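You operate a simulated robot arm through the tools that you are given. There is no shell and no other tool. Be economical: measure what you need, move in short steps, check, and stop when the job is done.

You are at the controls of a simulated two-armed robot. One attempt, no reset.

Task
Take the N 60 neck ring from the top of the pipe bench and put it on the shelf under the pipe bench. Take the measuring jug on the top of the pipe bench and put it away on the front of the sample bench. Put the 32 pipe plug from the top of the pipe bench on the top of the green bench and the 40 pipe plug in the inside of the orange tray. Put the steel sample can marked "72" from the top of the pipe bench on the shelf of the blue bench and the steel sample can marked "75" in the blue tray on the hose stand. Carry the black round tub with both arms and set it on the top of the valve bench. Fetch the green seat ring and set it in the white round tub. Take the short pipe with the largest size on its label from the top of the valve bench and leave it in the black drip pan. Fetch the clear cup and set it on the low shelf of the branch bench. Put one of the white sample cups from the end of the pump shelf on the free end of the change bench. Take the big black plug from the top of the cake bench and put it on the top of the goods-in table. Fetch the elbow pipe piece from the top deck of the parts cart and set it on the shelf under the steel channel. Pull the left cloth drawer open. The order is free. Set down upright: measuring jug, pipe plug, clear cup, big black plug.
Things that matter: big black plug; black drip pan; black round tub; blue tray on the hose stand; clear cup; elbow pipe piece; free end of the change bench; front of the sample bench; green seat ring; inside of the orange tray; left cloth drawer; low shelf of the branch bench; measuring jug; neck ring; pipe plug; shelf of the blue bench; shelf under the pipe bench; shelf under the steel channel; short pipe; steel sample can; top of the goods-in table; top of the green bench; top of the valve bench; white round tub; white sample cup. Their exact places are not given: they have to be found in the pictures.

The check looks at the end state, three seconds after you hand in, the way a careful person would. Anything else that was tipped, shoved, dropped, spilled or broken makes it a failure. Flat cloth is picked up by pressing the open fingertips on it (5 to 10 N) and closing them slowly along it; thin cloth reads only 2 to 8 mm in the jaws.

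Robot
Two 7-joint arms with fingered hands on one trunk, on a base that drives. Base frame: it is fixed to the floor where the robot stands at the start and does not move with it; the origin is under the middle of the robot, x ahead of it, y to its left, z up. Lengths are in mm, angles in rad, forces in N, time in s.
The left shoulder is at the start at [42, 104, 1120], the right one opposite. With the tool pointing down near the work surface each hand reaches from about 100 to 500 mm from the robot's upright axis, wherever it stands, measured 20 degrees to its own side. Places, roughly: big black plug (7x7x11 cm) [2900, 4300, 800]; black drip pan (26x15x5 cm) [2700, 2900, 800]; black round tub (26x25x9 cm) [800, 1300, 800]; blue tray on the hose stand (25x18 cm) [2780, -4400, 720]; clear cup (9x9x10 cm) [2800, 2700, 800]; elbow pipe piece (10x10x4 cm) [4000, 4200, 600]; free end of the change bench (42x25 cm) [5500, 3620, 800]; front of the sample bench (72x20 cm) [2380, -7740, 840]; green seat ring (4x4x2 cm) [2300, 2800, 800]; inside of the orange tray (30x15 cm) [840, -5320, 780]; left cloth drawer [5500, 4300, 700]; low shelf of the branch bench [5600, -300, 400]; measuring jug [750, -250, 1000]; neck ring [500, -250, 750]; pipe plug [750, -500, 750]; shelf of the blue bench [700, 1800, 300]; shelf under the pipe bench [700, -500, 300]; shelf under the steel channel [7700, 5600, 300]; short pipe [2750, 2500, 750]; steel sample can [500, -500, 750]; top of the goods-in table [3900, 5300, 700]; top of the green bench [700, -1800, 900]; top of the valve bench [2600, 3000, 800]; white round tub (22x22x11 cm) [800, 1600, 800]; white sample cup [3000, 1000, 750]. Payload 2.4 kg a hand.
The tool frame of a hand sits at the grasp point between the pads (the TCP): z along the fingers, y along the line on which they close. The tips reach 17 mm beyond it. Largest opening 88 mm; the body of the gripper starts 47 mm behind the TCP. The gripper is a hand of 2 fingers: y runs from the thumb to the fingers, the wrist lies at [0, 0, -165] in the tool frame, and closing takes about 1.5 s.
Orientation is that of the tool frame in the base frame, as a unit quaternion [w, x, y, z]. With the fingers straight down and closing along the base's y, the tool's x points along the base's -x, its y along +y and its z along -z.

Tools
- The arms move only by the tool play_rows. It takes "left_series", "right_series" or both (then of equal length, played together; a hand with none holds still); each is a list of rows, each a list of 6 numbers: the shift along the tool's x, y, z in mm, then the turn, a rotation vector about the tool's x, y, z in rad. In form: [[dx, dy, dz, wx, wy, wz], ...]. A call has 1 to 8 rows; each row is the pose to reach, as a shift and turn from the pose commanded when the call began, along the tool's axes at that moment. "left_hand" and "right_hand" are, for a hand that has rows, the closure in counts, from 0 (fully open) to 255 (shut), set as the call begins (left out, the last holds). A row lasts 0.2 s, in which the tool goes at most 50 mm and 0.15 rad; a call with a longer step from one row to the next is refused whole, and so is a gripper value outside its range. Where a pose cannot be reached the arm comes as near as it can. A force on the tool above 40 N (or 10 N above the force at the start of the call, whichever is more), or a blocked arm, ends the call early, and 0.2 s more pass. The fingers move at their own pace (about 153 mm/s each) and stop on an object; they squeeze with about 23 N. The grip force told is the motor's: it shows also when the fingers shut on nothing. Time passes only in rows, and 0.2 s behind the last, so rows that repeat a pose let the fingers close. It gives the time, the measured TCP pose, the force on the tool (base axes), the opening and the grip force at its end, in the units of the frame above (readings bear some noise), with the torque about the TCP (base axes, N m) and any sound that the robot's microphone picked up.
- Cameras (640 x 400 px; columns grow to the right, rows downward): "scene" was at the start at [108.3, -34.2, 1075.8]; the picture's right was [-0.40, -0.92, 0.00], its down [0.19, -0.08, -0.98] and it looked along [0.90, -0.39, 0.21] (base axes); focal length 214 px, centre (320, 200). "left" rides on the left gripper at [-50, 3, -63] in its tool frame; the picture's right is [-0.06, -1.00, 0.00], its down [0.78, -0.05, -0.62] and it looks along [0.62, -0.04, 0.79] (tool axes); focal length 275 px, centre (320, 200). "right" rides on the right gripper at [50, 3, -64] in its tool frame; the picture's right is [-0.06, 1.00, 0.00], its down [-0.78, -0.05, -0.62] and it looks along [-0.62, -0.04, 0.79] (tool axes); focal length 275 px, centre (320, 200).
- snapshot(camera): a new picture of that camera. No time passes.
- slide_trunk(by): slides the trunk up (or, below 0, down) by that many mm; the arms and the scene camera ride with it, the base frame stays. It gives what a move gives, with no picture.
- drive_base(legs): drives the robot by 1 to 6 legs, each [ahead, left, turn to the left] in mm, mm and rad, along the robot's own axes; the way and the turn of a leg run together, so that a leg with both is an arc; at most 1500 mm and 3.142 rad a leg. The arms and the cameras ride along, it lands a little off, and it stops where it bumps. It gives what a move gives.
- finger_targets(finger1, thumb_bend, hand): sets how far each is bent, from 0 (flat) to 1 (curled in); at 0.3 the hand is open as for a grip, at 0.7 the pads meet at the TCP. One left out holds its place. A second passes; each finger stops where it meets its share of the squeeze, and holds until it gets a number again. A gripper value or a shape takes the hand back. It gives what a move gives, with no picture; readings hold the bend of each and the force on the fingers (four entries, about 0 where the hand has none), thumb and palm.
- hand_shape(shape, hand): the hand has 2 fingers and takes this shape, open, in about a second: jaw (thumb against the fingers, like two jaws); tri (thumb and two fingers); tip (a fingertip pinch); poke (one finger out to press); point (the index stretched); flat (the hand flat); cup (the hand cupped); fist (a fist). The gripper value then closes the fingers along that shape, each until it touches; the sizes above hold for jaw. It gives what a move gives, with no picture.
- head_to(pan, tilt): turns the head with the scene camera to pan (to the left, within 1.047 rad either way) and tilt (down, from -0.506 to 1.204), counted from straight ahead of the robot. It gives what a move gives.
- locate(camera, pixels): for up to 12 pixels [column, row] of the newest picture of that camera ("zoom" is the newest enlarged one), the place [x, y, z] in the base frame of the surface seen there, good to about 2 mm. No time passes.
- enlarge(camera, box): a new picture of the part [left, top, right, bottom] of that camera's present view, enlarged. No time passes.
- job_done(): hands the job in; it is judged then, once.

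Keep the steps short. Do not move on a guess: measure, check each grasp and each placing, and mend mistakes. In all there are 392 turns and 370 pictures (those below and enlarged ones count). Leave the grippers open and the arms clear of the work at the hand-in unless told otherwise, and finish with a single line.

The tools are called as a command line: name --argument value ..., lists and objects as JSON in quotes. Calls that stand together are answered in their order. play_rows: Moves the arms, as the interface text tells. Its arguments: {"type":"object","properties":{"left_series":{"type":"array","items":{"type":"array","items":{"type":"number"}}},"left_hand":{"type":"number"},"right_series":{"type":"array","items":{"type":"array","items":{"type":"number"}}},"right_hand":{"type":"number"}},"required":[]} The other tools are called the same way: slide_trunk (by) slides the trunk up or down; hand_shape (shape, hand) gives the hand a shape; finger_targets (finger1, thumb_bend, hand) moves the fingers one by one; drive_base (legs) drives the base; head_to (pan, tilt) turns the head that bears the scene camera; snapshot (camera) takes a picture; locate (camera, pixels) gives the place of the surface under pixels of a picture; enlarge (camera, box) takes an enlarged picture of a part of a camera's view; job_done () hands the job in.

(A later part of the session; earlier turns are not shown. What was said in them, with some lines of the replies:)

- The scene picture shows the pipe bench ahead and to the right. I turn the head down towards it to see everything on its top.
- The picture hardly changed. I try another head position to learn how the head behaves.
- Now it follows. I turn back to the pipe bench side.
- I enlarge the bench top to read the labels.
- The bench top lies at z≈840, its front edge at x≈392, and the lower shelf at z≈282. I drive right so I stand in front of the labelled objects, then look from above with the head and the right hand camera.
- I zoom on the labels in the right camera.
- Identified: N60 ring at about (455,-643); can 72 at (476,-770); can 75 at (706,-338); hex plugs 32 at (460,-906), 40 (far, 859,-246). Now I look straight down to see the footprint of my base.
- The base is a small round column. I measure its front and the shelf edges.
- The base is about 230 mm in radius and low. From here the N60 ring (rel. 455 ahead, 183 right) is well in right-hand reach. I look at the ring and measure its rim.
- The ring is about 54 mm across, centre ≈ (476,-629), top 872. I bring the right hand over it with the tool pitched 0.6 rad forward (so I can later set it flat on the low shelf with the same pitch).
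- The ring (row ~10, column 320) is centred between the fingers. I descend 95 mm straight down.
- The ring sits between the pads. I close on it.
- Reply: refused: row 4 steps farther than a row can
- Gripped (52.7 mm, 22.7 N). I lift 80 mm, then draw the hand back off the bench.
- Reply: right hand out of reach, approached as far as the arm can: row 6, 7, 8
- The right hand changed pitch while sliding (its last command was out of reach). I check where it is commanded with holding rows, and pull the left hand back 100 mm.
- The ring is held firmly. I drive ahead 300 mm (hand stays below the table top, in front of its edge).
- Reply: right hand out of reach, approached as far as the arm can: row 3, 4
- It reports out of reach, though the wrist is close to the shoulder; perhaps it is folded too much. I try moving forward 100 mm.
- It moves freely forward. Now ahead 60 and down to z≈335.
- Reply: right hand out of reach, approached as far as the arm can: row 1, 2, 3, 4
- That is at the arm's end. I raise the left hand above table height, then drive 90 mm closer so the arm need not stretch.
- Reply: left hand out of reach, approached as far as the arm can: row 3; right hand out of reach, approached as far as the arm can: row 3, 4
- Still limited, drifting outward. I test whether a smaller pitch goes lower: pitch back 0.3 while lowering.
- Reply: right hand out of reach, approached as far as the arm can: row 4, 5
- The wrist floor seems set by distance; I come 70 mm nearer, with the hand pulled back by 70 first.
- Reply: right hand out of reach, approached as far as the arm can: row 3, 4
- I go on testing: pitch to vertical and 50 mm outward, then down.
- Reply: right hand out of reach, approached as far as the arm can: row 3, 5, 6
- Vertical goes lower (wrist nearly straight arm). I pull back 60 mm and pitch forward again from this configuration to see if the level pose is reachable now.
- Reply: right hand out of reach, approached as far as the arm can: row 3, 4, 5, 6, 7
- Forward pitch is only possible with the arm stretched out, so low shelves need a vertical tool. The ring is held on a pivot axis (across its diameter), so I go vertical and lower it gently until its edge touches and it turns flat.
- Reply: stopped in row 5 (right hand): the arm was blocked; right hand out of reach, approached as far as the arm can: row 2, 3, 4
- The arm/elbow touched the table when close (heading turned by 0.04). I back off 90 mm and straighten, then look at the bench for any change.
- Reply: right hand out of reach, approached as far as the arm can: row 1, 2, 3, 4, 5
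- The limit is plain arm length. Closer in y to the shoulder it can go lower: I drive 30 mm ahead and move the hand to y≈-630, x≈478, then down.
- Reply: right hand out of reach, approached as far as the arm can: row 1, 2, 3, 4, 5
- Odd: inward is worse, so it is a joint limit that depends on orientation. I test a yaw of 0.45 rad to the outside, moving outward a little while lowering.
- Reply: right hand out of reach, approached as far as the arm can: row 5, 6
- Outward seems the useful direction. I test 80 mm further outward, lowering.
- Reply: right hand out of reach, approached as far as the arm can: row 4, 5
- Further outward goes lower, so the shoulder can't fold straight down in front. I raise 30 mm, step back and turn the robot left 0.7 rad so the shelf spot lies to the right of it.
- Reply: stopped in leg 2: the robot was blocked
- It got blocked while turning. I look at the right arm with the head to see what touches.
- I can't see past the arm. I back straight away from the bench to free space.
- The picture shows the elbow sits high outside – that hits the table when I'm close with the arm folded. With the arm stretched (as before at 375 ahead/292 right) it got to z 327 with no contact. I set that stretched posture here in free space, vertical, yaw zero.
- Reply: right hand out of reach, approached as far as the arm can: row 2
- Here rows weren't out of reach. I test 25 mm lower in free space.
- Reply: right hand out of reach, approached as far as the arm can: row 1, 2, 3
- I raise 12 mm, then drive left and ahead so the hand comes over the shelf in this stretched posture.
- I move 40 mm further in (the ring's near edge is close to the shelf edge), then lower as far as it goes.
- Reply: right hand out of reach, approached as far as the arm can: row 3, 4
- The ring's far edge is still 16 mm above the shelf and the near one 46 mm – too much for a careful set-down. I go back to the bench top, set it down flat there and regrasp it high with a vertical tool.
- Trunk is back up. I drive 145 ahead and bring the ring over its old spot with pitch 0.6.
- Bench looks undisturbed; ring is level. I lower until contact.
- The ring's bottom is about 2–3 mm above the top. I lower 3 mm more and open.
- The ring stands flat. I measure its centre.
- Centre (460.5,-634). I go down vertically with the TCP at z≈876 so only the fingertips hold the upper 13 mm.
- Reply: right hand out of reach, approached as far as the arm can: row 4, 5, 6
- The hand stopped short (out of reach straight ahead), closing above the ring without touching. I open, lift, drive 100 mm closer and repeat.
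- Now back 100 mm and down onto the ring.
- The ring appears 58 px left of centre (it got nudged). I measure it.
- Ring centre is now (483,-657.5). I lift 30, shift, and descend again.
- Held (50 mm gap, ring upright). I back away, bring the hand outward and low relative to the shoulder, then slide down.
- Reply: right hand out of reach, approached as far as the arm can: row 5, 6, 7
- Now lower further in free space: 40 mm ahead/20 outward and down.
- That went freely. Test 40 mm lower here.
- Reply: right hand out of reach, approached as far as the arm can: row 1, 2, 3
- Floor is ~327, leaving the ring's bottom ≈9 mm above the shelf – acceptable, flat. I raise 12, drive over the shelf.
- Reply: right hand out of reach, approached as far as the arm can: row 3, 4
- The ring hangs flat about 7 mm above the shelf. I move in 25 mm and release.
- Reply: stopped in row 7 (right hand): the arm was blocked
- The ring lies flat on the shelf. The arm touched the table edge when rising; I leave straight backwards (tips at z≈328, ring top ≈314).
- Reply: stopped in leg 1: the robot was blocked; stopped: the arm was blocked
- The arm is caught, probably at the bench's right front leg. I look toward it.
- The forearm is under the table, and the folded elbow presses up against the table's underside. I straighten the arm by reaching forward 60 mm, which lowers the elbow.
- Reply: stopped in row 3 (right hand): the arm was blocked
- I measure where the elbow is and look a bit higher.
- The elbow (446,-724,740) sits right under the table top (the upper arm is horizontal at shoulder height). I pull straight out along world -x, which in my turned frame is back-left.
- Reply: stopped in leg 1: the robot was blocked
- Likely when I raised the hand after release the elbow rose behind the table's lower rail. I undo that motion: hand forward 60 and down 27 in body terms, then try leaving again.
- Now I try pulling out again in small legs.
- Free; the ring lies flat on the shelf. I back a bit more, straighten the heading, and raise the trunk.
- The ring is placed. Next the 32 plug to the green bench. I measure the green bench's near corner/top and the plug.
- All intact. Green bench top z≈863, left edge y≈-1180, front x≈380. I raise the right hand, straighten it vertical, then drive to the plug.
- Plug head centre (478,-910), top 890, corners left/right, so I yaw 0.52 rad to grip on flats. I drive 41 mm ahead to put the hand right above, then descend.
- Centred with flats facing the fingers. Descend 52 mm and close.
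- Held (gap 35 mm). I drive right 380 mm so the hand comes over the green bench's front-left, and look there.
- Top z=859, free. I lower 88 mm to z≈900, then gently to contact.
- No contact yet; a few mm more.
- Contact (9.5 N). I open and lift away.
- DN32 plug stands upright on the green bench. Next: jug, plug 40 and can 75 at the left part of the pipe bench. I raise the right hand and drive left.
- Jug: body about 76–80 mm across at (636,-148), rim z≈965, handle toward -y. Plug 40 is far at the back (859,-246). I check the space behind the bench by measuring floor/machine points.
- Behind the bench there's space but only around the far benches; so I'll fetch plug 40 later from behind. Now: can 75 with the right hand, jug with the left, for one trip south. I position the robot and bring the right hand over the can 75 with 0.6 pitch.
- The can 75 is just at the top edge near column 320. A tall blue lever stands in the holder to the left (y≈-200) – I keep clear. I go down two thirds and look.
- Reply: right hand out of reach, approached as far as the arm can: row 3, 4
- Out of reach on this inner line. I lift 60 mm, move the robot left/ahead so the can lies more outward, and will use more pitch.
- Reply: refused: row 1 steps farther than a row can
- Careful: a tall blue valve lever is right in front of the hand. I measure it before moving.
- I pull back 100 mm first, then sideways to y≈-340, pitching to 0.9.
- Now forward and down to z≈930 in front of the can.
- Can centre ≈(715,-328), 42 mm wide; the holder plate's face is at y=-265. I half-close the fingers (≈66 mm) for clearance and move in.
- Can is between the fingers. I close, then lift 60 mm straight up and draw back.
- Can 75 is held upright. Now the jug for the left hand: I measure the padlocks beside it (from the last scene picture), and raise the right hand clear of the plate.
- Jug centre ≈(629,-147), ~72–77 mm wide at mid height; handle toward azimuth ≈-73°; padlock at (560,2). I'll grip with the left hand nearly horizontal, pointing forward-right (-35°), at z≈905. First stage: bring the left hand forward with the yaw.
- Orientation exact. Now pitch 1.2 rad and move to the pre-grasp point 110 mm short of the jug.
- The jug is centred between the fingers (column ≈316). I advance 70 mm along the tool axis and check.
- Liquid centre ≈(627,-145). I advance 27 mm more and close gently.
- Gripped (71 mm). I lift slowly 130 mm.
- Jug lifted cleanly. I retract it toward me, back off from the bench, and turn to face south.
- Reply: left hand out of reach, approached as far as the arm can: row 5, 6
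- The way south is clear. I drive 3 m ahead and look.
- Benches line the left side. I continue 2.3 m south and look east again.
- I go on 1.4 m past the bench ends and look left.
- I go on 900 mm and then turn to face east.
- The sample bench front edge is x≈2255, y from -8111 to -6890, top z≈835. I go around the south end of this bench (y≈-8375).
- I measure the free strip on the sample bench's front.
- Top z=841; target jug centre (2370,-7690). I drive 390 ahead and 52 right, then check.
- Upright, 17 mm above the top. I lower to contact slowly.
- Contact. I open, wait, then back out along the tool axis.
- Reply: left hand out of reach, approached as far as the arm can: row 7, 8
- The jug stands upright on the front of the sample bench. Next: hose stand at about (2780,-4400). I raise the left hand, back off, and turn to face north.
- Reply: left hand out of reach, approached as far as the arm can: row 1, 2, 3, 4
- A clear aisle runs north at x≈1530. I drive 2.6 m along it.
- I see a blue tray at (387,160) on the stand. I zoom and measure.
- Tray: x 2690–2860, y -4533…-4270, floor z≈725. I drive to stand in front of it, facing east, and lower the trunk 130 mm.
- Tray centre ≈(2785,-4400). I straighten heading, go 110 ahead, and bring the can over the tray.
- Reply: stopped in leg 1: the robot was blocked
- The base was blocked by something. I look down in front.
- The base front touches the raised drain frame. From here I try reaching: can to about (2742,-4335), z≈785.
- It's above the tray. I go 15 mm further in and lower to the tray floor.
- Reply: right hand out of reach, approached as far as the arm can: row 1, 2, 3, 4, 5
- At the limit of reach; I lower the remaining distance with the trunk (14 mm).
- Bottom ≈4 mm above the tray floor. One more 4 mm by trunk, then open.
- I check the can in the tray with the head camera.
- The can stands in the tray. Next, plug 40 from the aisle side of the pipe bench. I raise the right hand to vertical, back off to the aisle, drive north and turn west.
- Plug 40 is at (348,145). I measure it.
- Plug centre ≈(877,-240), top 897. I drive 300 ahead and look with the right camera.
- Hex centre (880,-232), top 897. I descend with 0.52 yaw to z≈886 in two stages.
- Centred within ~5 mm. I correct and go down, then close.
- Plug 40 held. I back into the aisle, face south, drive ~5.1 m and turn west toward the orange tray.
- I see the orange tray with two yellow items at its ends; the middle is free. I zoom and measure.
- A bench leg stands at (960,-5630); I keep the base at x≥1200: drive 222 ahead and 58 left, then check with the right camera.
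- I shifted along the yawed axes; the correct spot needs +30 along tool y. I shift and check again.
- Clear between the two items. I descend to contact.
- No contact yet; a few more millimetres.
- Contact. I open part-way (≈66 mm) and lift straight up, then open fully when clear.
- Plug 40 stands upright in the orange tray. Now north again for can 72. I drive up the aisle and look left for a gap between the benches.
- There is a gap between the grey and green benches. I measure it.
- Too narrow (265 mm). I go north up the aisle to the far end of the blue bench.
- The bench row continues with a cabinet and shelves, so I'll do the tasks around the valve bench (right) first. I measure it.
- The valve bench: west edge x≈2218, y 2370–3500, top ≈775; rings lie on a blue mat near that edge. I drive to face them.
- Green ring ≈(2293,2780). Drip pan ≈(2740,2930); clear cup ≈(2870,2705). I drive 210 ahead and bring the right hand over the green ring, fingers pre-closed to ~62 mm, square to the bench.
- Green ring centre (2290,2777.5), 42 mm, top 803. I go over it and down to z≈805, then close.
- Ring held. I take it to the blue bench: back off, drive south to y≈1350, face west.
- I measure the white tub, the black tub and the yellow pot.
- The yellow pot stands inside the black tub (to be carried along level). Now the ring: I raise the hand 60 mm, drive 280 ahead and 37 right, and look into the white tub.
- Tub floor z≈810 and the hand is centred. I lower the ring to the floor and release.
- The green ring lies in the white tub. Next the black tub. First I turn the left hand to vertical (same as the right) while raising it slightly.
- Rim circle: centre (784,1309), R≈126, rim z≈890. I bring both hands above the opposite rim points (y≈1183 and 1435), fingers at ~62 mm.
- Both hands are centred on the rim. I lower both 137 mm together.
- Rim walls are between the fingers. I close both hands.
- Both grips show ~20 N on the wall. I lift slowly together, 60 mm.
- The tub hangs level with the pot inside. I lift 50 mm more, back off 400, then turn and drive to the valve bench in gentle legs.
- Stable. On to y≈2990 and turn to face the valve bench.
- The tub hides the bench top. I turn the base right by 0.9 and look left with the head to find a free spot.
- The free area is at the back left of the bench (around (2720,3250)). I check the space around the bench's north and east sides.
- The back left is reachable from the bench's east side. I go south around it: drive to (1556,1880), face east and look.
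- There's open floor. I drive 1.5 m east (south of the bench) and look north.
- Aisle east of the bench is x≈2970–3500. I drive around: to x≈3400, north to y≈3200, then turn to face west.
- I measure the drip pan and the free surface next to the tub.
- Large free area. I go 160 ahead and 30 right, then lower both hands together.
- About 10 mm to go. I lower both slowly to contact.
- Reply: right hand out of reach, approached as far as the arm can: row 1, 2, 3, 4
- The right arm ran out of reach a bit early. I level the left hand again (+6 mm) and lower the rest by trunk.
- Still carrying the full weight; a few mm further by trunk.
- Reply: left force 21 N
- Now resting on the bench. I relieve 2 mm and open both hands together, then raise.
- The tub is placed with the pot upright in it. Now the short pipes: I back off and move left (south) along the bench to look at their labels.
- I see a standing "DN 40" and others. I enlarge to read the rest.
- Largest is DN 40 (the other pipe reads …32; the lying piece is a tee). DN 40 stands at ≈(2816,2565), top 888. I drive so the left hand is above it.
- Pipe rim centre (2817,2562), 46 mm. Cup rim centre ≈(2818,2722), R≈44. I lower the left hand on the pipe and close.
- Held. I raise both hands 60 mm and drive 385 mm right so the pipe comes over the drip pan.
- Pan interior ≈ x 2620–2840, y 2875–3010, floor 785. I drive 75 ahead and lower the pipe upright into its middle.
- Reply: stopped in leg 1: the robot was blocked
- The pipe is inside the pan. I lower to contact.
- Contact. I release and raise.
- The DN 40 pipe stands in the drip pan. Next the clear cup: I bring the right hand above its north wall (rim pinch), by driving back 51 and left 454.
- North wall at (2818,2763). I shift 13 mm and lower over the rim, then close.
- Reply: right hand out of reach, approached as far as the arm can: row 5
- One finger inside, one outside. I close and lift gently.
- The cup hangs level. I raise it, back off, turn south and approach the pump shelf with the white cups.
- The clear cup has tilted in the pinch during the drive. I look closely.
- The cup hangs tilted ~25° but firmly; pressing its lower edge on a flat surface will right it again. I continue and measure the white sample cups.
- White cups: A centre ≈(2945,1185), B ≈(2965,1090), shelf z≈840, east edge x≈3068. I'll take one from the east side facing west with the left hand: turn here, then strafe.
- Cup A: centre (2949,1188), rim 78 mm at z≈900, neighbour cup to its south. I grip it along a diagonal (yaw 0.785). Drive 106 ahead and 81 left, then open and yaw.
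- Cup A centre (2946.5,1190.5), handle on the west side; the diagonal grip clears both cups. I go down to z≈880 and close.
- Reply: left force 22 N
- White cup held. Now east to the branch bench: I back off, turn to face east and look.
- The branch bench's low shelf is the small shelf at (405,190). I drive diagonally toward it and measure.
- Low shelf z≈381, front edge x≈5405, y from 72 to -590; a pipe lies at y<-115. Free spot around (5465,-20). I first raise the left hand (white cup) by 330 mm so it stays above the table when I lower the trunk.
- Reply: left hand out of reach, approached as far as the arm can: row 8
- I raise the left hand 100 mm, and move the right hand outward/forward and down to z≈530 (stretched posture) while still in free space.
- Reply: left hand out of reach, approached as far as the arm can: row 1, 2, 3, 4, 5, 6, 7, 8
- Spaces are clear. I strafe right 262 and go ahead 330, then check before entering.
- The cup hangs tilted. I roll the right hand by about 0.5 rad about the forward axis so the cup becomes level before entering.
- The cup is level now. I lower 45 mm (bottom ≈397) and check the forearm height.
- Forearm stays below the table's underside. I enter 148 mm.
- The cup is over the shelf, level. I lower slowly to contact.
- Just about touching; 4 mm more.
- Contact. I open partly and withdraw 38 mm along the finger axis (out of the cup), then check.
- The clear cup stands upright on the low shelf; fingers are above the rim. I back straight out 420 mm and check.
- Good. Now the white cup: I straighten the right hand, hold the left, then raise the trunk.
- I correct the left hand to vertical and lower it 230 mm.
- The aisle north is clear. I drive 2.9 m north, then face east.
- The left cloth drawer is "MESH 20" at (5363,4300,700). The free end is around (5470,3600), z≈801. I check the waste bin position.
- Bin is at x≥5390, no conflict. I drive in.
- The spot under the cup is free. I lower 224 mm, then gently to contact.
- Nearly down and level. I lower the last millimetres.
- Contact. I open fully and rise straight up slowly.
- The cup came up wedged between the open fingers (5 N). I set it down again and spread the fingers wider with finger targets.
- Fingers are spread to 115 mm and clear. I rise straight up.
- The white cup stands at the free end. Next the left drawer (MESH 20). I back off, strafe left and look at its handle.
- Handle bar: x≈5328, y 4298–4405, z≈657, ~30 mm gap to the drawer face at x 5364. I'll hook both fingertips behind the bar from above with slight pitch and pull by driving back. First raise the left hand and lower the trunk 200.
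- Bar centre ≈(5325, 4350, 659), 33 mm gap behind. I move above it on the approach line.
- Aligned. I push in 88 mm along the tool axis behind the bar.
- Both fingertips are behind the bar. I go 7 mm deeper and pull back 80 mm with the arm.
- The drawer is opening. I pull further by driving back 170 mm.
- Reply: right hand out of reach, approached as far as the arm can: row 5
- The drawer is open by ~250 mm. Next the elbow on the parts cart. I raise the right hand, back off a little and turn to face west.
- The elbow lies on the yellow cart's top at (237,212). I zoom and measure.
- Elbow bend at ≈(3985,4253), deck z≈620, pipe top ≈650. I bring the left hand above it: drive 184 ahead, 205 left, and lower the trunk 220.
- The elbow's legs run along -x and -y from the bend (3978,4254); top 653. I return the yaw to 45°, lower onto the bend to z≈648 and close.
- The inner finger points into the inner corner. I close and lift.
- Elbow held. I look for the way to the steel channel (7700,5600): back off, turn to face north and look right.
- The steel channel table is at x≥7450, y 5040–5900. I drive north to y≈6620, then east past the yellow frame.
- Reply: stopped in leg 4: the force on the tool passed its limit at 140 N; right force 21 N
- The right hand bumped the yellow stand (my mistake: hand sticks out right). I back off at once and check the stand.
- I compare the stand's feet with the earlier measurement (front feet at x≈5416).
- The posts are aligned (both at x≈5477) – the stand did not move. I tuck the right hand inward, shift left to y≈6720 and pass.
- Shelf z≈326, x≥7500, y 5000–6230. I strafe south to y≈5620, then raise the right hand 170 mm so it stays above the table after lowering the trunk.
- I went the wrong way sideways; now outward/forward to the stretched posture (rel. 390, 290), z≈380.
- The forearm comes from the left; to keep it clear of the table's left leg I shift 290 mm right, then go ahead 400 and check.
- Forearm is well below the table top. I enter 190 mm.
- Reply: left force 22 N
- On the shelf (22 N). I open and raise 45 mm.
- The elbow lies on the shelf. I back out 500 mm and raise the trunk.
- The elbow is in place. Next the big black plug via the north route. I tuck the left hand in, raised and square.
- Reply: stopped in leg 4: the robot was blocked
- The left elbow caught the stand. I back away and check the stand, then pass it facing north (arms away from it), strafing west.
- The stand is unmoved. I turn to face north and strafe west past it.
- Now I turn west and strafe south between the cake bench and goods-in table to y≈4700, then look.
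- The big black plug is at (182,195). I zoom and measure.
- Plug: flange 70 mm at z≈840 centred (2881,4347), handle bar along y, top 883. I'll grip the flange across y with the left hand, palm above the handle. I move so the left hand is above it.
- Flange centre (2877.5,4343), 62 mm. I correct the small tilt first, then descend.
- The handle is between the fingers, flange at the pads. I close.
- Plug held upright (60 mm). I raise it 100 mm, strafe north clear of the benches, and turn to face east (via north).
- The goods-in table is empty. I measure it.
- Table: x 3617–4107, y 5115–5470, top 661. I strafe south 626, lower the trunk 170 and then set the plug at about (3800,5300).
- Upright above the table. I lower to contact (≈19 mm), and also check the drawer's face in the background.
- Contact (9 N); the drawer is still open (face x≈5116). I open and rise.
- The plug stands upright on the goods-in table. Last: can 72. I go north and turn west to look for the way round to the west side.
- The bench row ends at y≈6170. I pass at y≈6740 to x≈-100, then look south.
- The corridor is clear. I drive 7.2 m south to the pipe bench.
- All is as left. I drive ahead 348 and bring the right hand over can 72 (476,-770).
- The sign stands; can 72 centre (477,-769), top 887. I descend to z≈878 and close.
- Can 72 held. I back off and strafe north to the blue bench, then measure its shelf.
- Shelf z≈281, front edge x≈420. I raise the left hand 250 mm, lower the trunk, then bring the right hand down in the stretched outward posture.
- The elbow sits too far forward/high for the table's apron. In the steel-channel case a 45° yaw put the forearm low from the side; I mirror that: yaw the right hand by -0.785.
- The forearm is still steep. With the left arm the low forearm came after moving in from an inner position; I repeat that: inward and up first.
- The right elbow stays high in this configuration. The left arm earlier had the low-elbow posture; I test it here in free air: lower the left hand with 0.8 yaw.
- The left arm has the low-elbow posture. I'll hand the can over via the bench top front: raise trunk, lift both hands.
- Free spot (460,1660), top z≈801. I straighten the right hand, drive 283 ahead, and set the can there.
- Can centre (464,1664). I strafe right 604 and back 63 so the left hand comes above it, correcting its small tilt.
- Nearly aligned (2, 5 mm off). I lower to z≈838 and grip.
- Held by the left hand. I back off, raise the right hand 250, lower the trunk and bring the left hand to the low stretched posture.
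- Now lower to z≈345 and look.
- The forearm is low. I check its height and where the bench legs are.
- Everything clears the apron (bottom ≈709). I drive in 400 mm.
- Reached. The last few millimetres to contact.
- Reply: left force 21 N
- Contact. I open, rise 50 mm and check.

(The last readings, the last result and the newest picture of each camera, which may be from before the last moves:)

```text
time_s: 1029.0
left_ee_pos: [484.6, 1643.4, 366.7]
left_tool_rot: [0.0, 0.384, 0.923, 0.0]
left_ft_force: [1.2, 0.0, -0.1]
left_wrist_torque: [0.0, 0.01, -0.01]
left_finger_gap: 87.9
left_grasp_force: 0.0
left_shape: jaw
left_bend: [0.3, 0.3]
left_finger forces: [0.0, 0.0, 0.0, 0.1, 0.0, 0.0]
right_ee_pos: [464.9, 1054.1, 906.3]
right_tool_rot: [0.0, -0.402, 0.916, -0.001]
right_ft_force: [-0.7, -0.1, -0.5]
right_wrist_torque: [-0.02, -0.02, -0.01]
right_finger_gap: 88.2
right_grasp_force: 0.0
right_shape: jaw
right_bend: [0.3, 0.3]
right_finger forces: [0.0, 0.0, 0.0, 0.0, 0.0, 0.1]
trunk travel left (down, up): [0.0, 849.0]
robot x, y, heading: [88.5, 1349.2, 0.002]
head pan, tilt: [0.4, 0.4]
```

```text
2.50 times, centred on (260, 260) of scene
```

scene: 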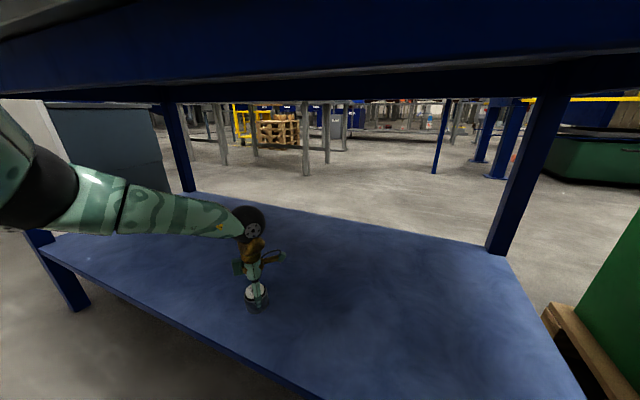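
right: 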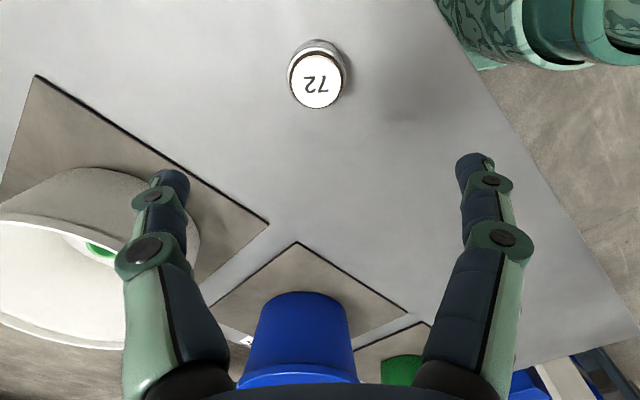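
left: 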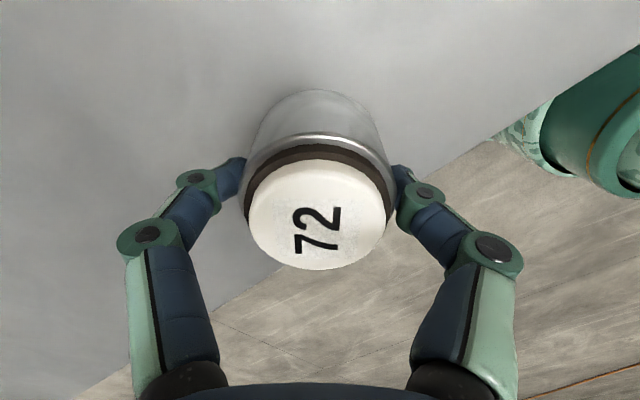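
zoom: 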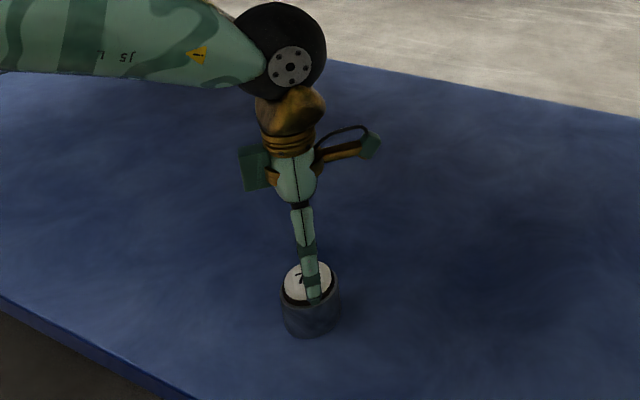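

The can stands on the shelf. I back out straight 450 mm and take a final look.

drive_base --legs '[[-470, 0, 0]]'

snapshot --camera "scene"

slide_trunk --by 336

```text
time_s: 1031.8
left_ee_pos: [19.2, 1640.3, 366.5]
left_tool_rot: [0.001, 0.385, 0.923, -0.001]
left_ft_force: [-0.3, 0.1, 0.6]
left_wrist_torque: [0.01, 0.04, 0.02]
left_finger_gap: 87.7
left_grasp_force: 0.1
left_shape: jaw
left_bend: [0.3, 0.3]
left_finger forces: [0.0, 0.0, 0.0, 0.2, 0.1, 0.1]
right_ee_pos: [-0.7, 1053.1, 905.5]
right_tool_rot: [-0.001, -0.402, 0.916, -0.002]
right_ft_force: [-0.4, -0.7, 0.2]
right_wrist_torque: [-0.02, 0.0, 0.0]
right_finger_gap: 88.1
right_grasp_force: 0.1
right_shape: jaw
right_bend: [0.3, 0.3]
right_finger forces: [0.0, 0.0, 0.0, 0.1, 0.0, 0.0]
trunk travel left (down, up): [0.0, 849.0]
robot x, y, heading: [-378.5, 1345.5, 0.001]
head pan, tilt: [0.4, 0.4]
```

```text
123 pictures are left
```

scene: 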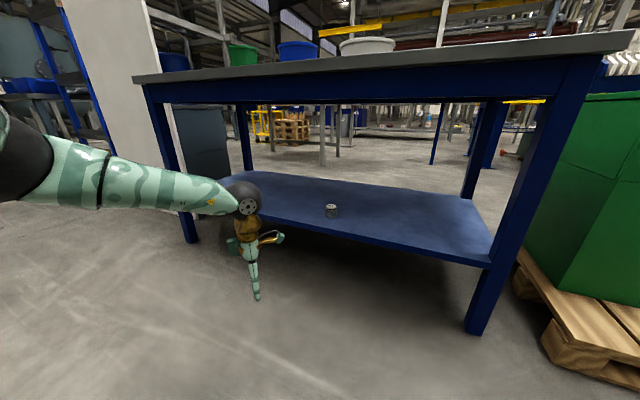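

```text
time_s: 1035.1
left_ee_pos: [20.6, 1641.7, 702.4]
left_tool_rot: [0.0, 0.385, 0.923, 0.0]
left_ft_force: [-0.6, -0.1, 0.5]
left_wrist_torque: [-0.02, 0.0, 0.01]
left_finger_gap: 88.1
left_grasp_force: 0.1
left_shape: jaw
left_bend: [0.3, 0.3]
left_finger forces: [0.1, 0.1, 0.0, 0.0, 0.1, 0.0]
right_ee_pos: [-0.8, 1052.3, 1242.0]
right_tool_rot: [0.0, -0.401, 0.916, -0.001]
right_ft_force: [0.0, -0.6, 0.9]
right_wrist_torque: [0.02, -0.03, -0.02]
right_finger_gap: 88.0
right_grasp_force: 0.0
right_shape: jaw
right_bend: [0.3, 0.3]
right_finger forces: [0.1, 0.1, 0.1, 0.0, 0.0, 0.0]
trunk travel left (down, up): [-336.0, 513.0]
robot x, y, heading: [-376.0, 1346.5, 0.003]
head pan, tilt: [0.4, 0.4]
```

All the jobs are placed and checked, both grippers are open and the arms are clear of the work. I hand in.

job_done

```text
The job is handed in.
```

All 14 placements are done and I handed the job in; each item was checked after it was set down. Two things to know: the yellow pot inside the black tub travelled with it, and I bumped the yellow stand twice, once at 140 N; its posts measured unmoved.
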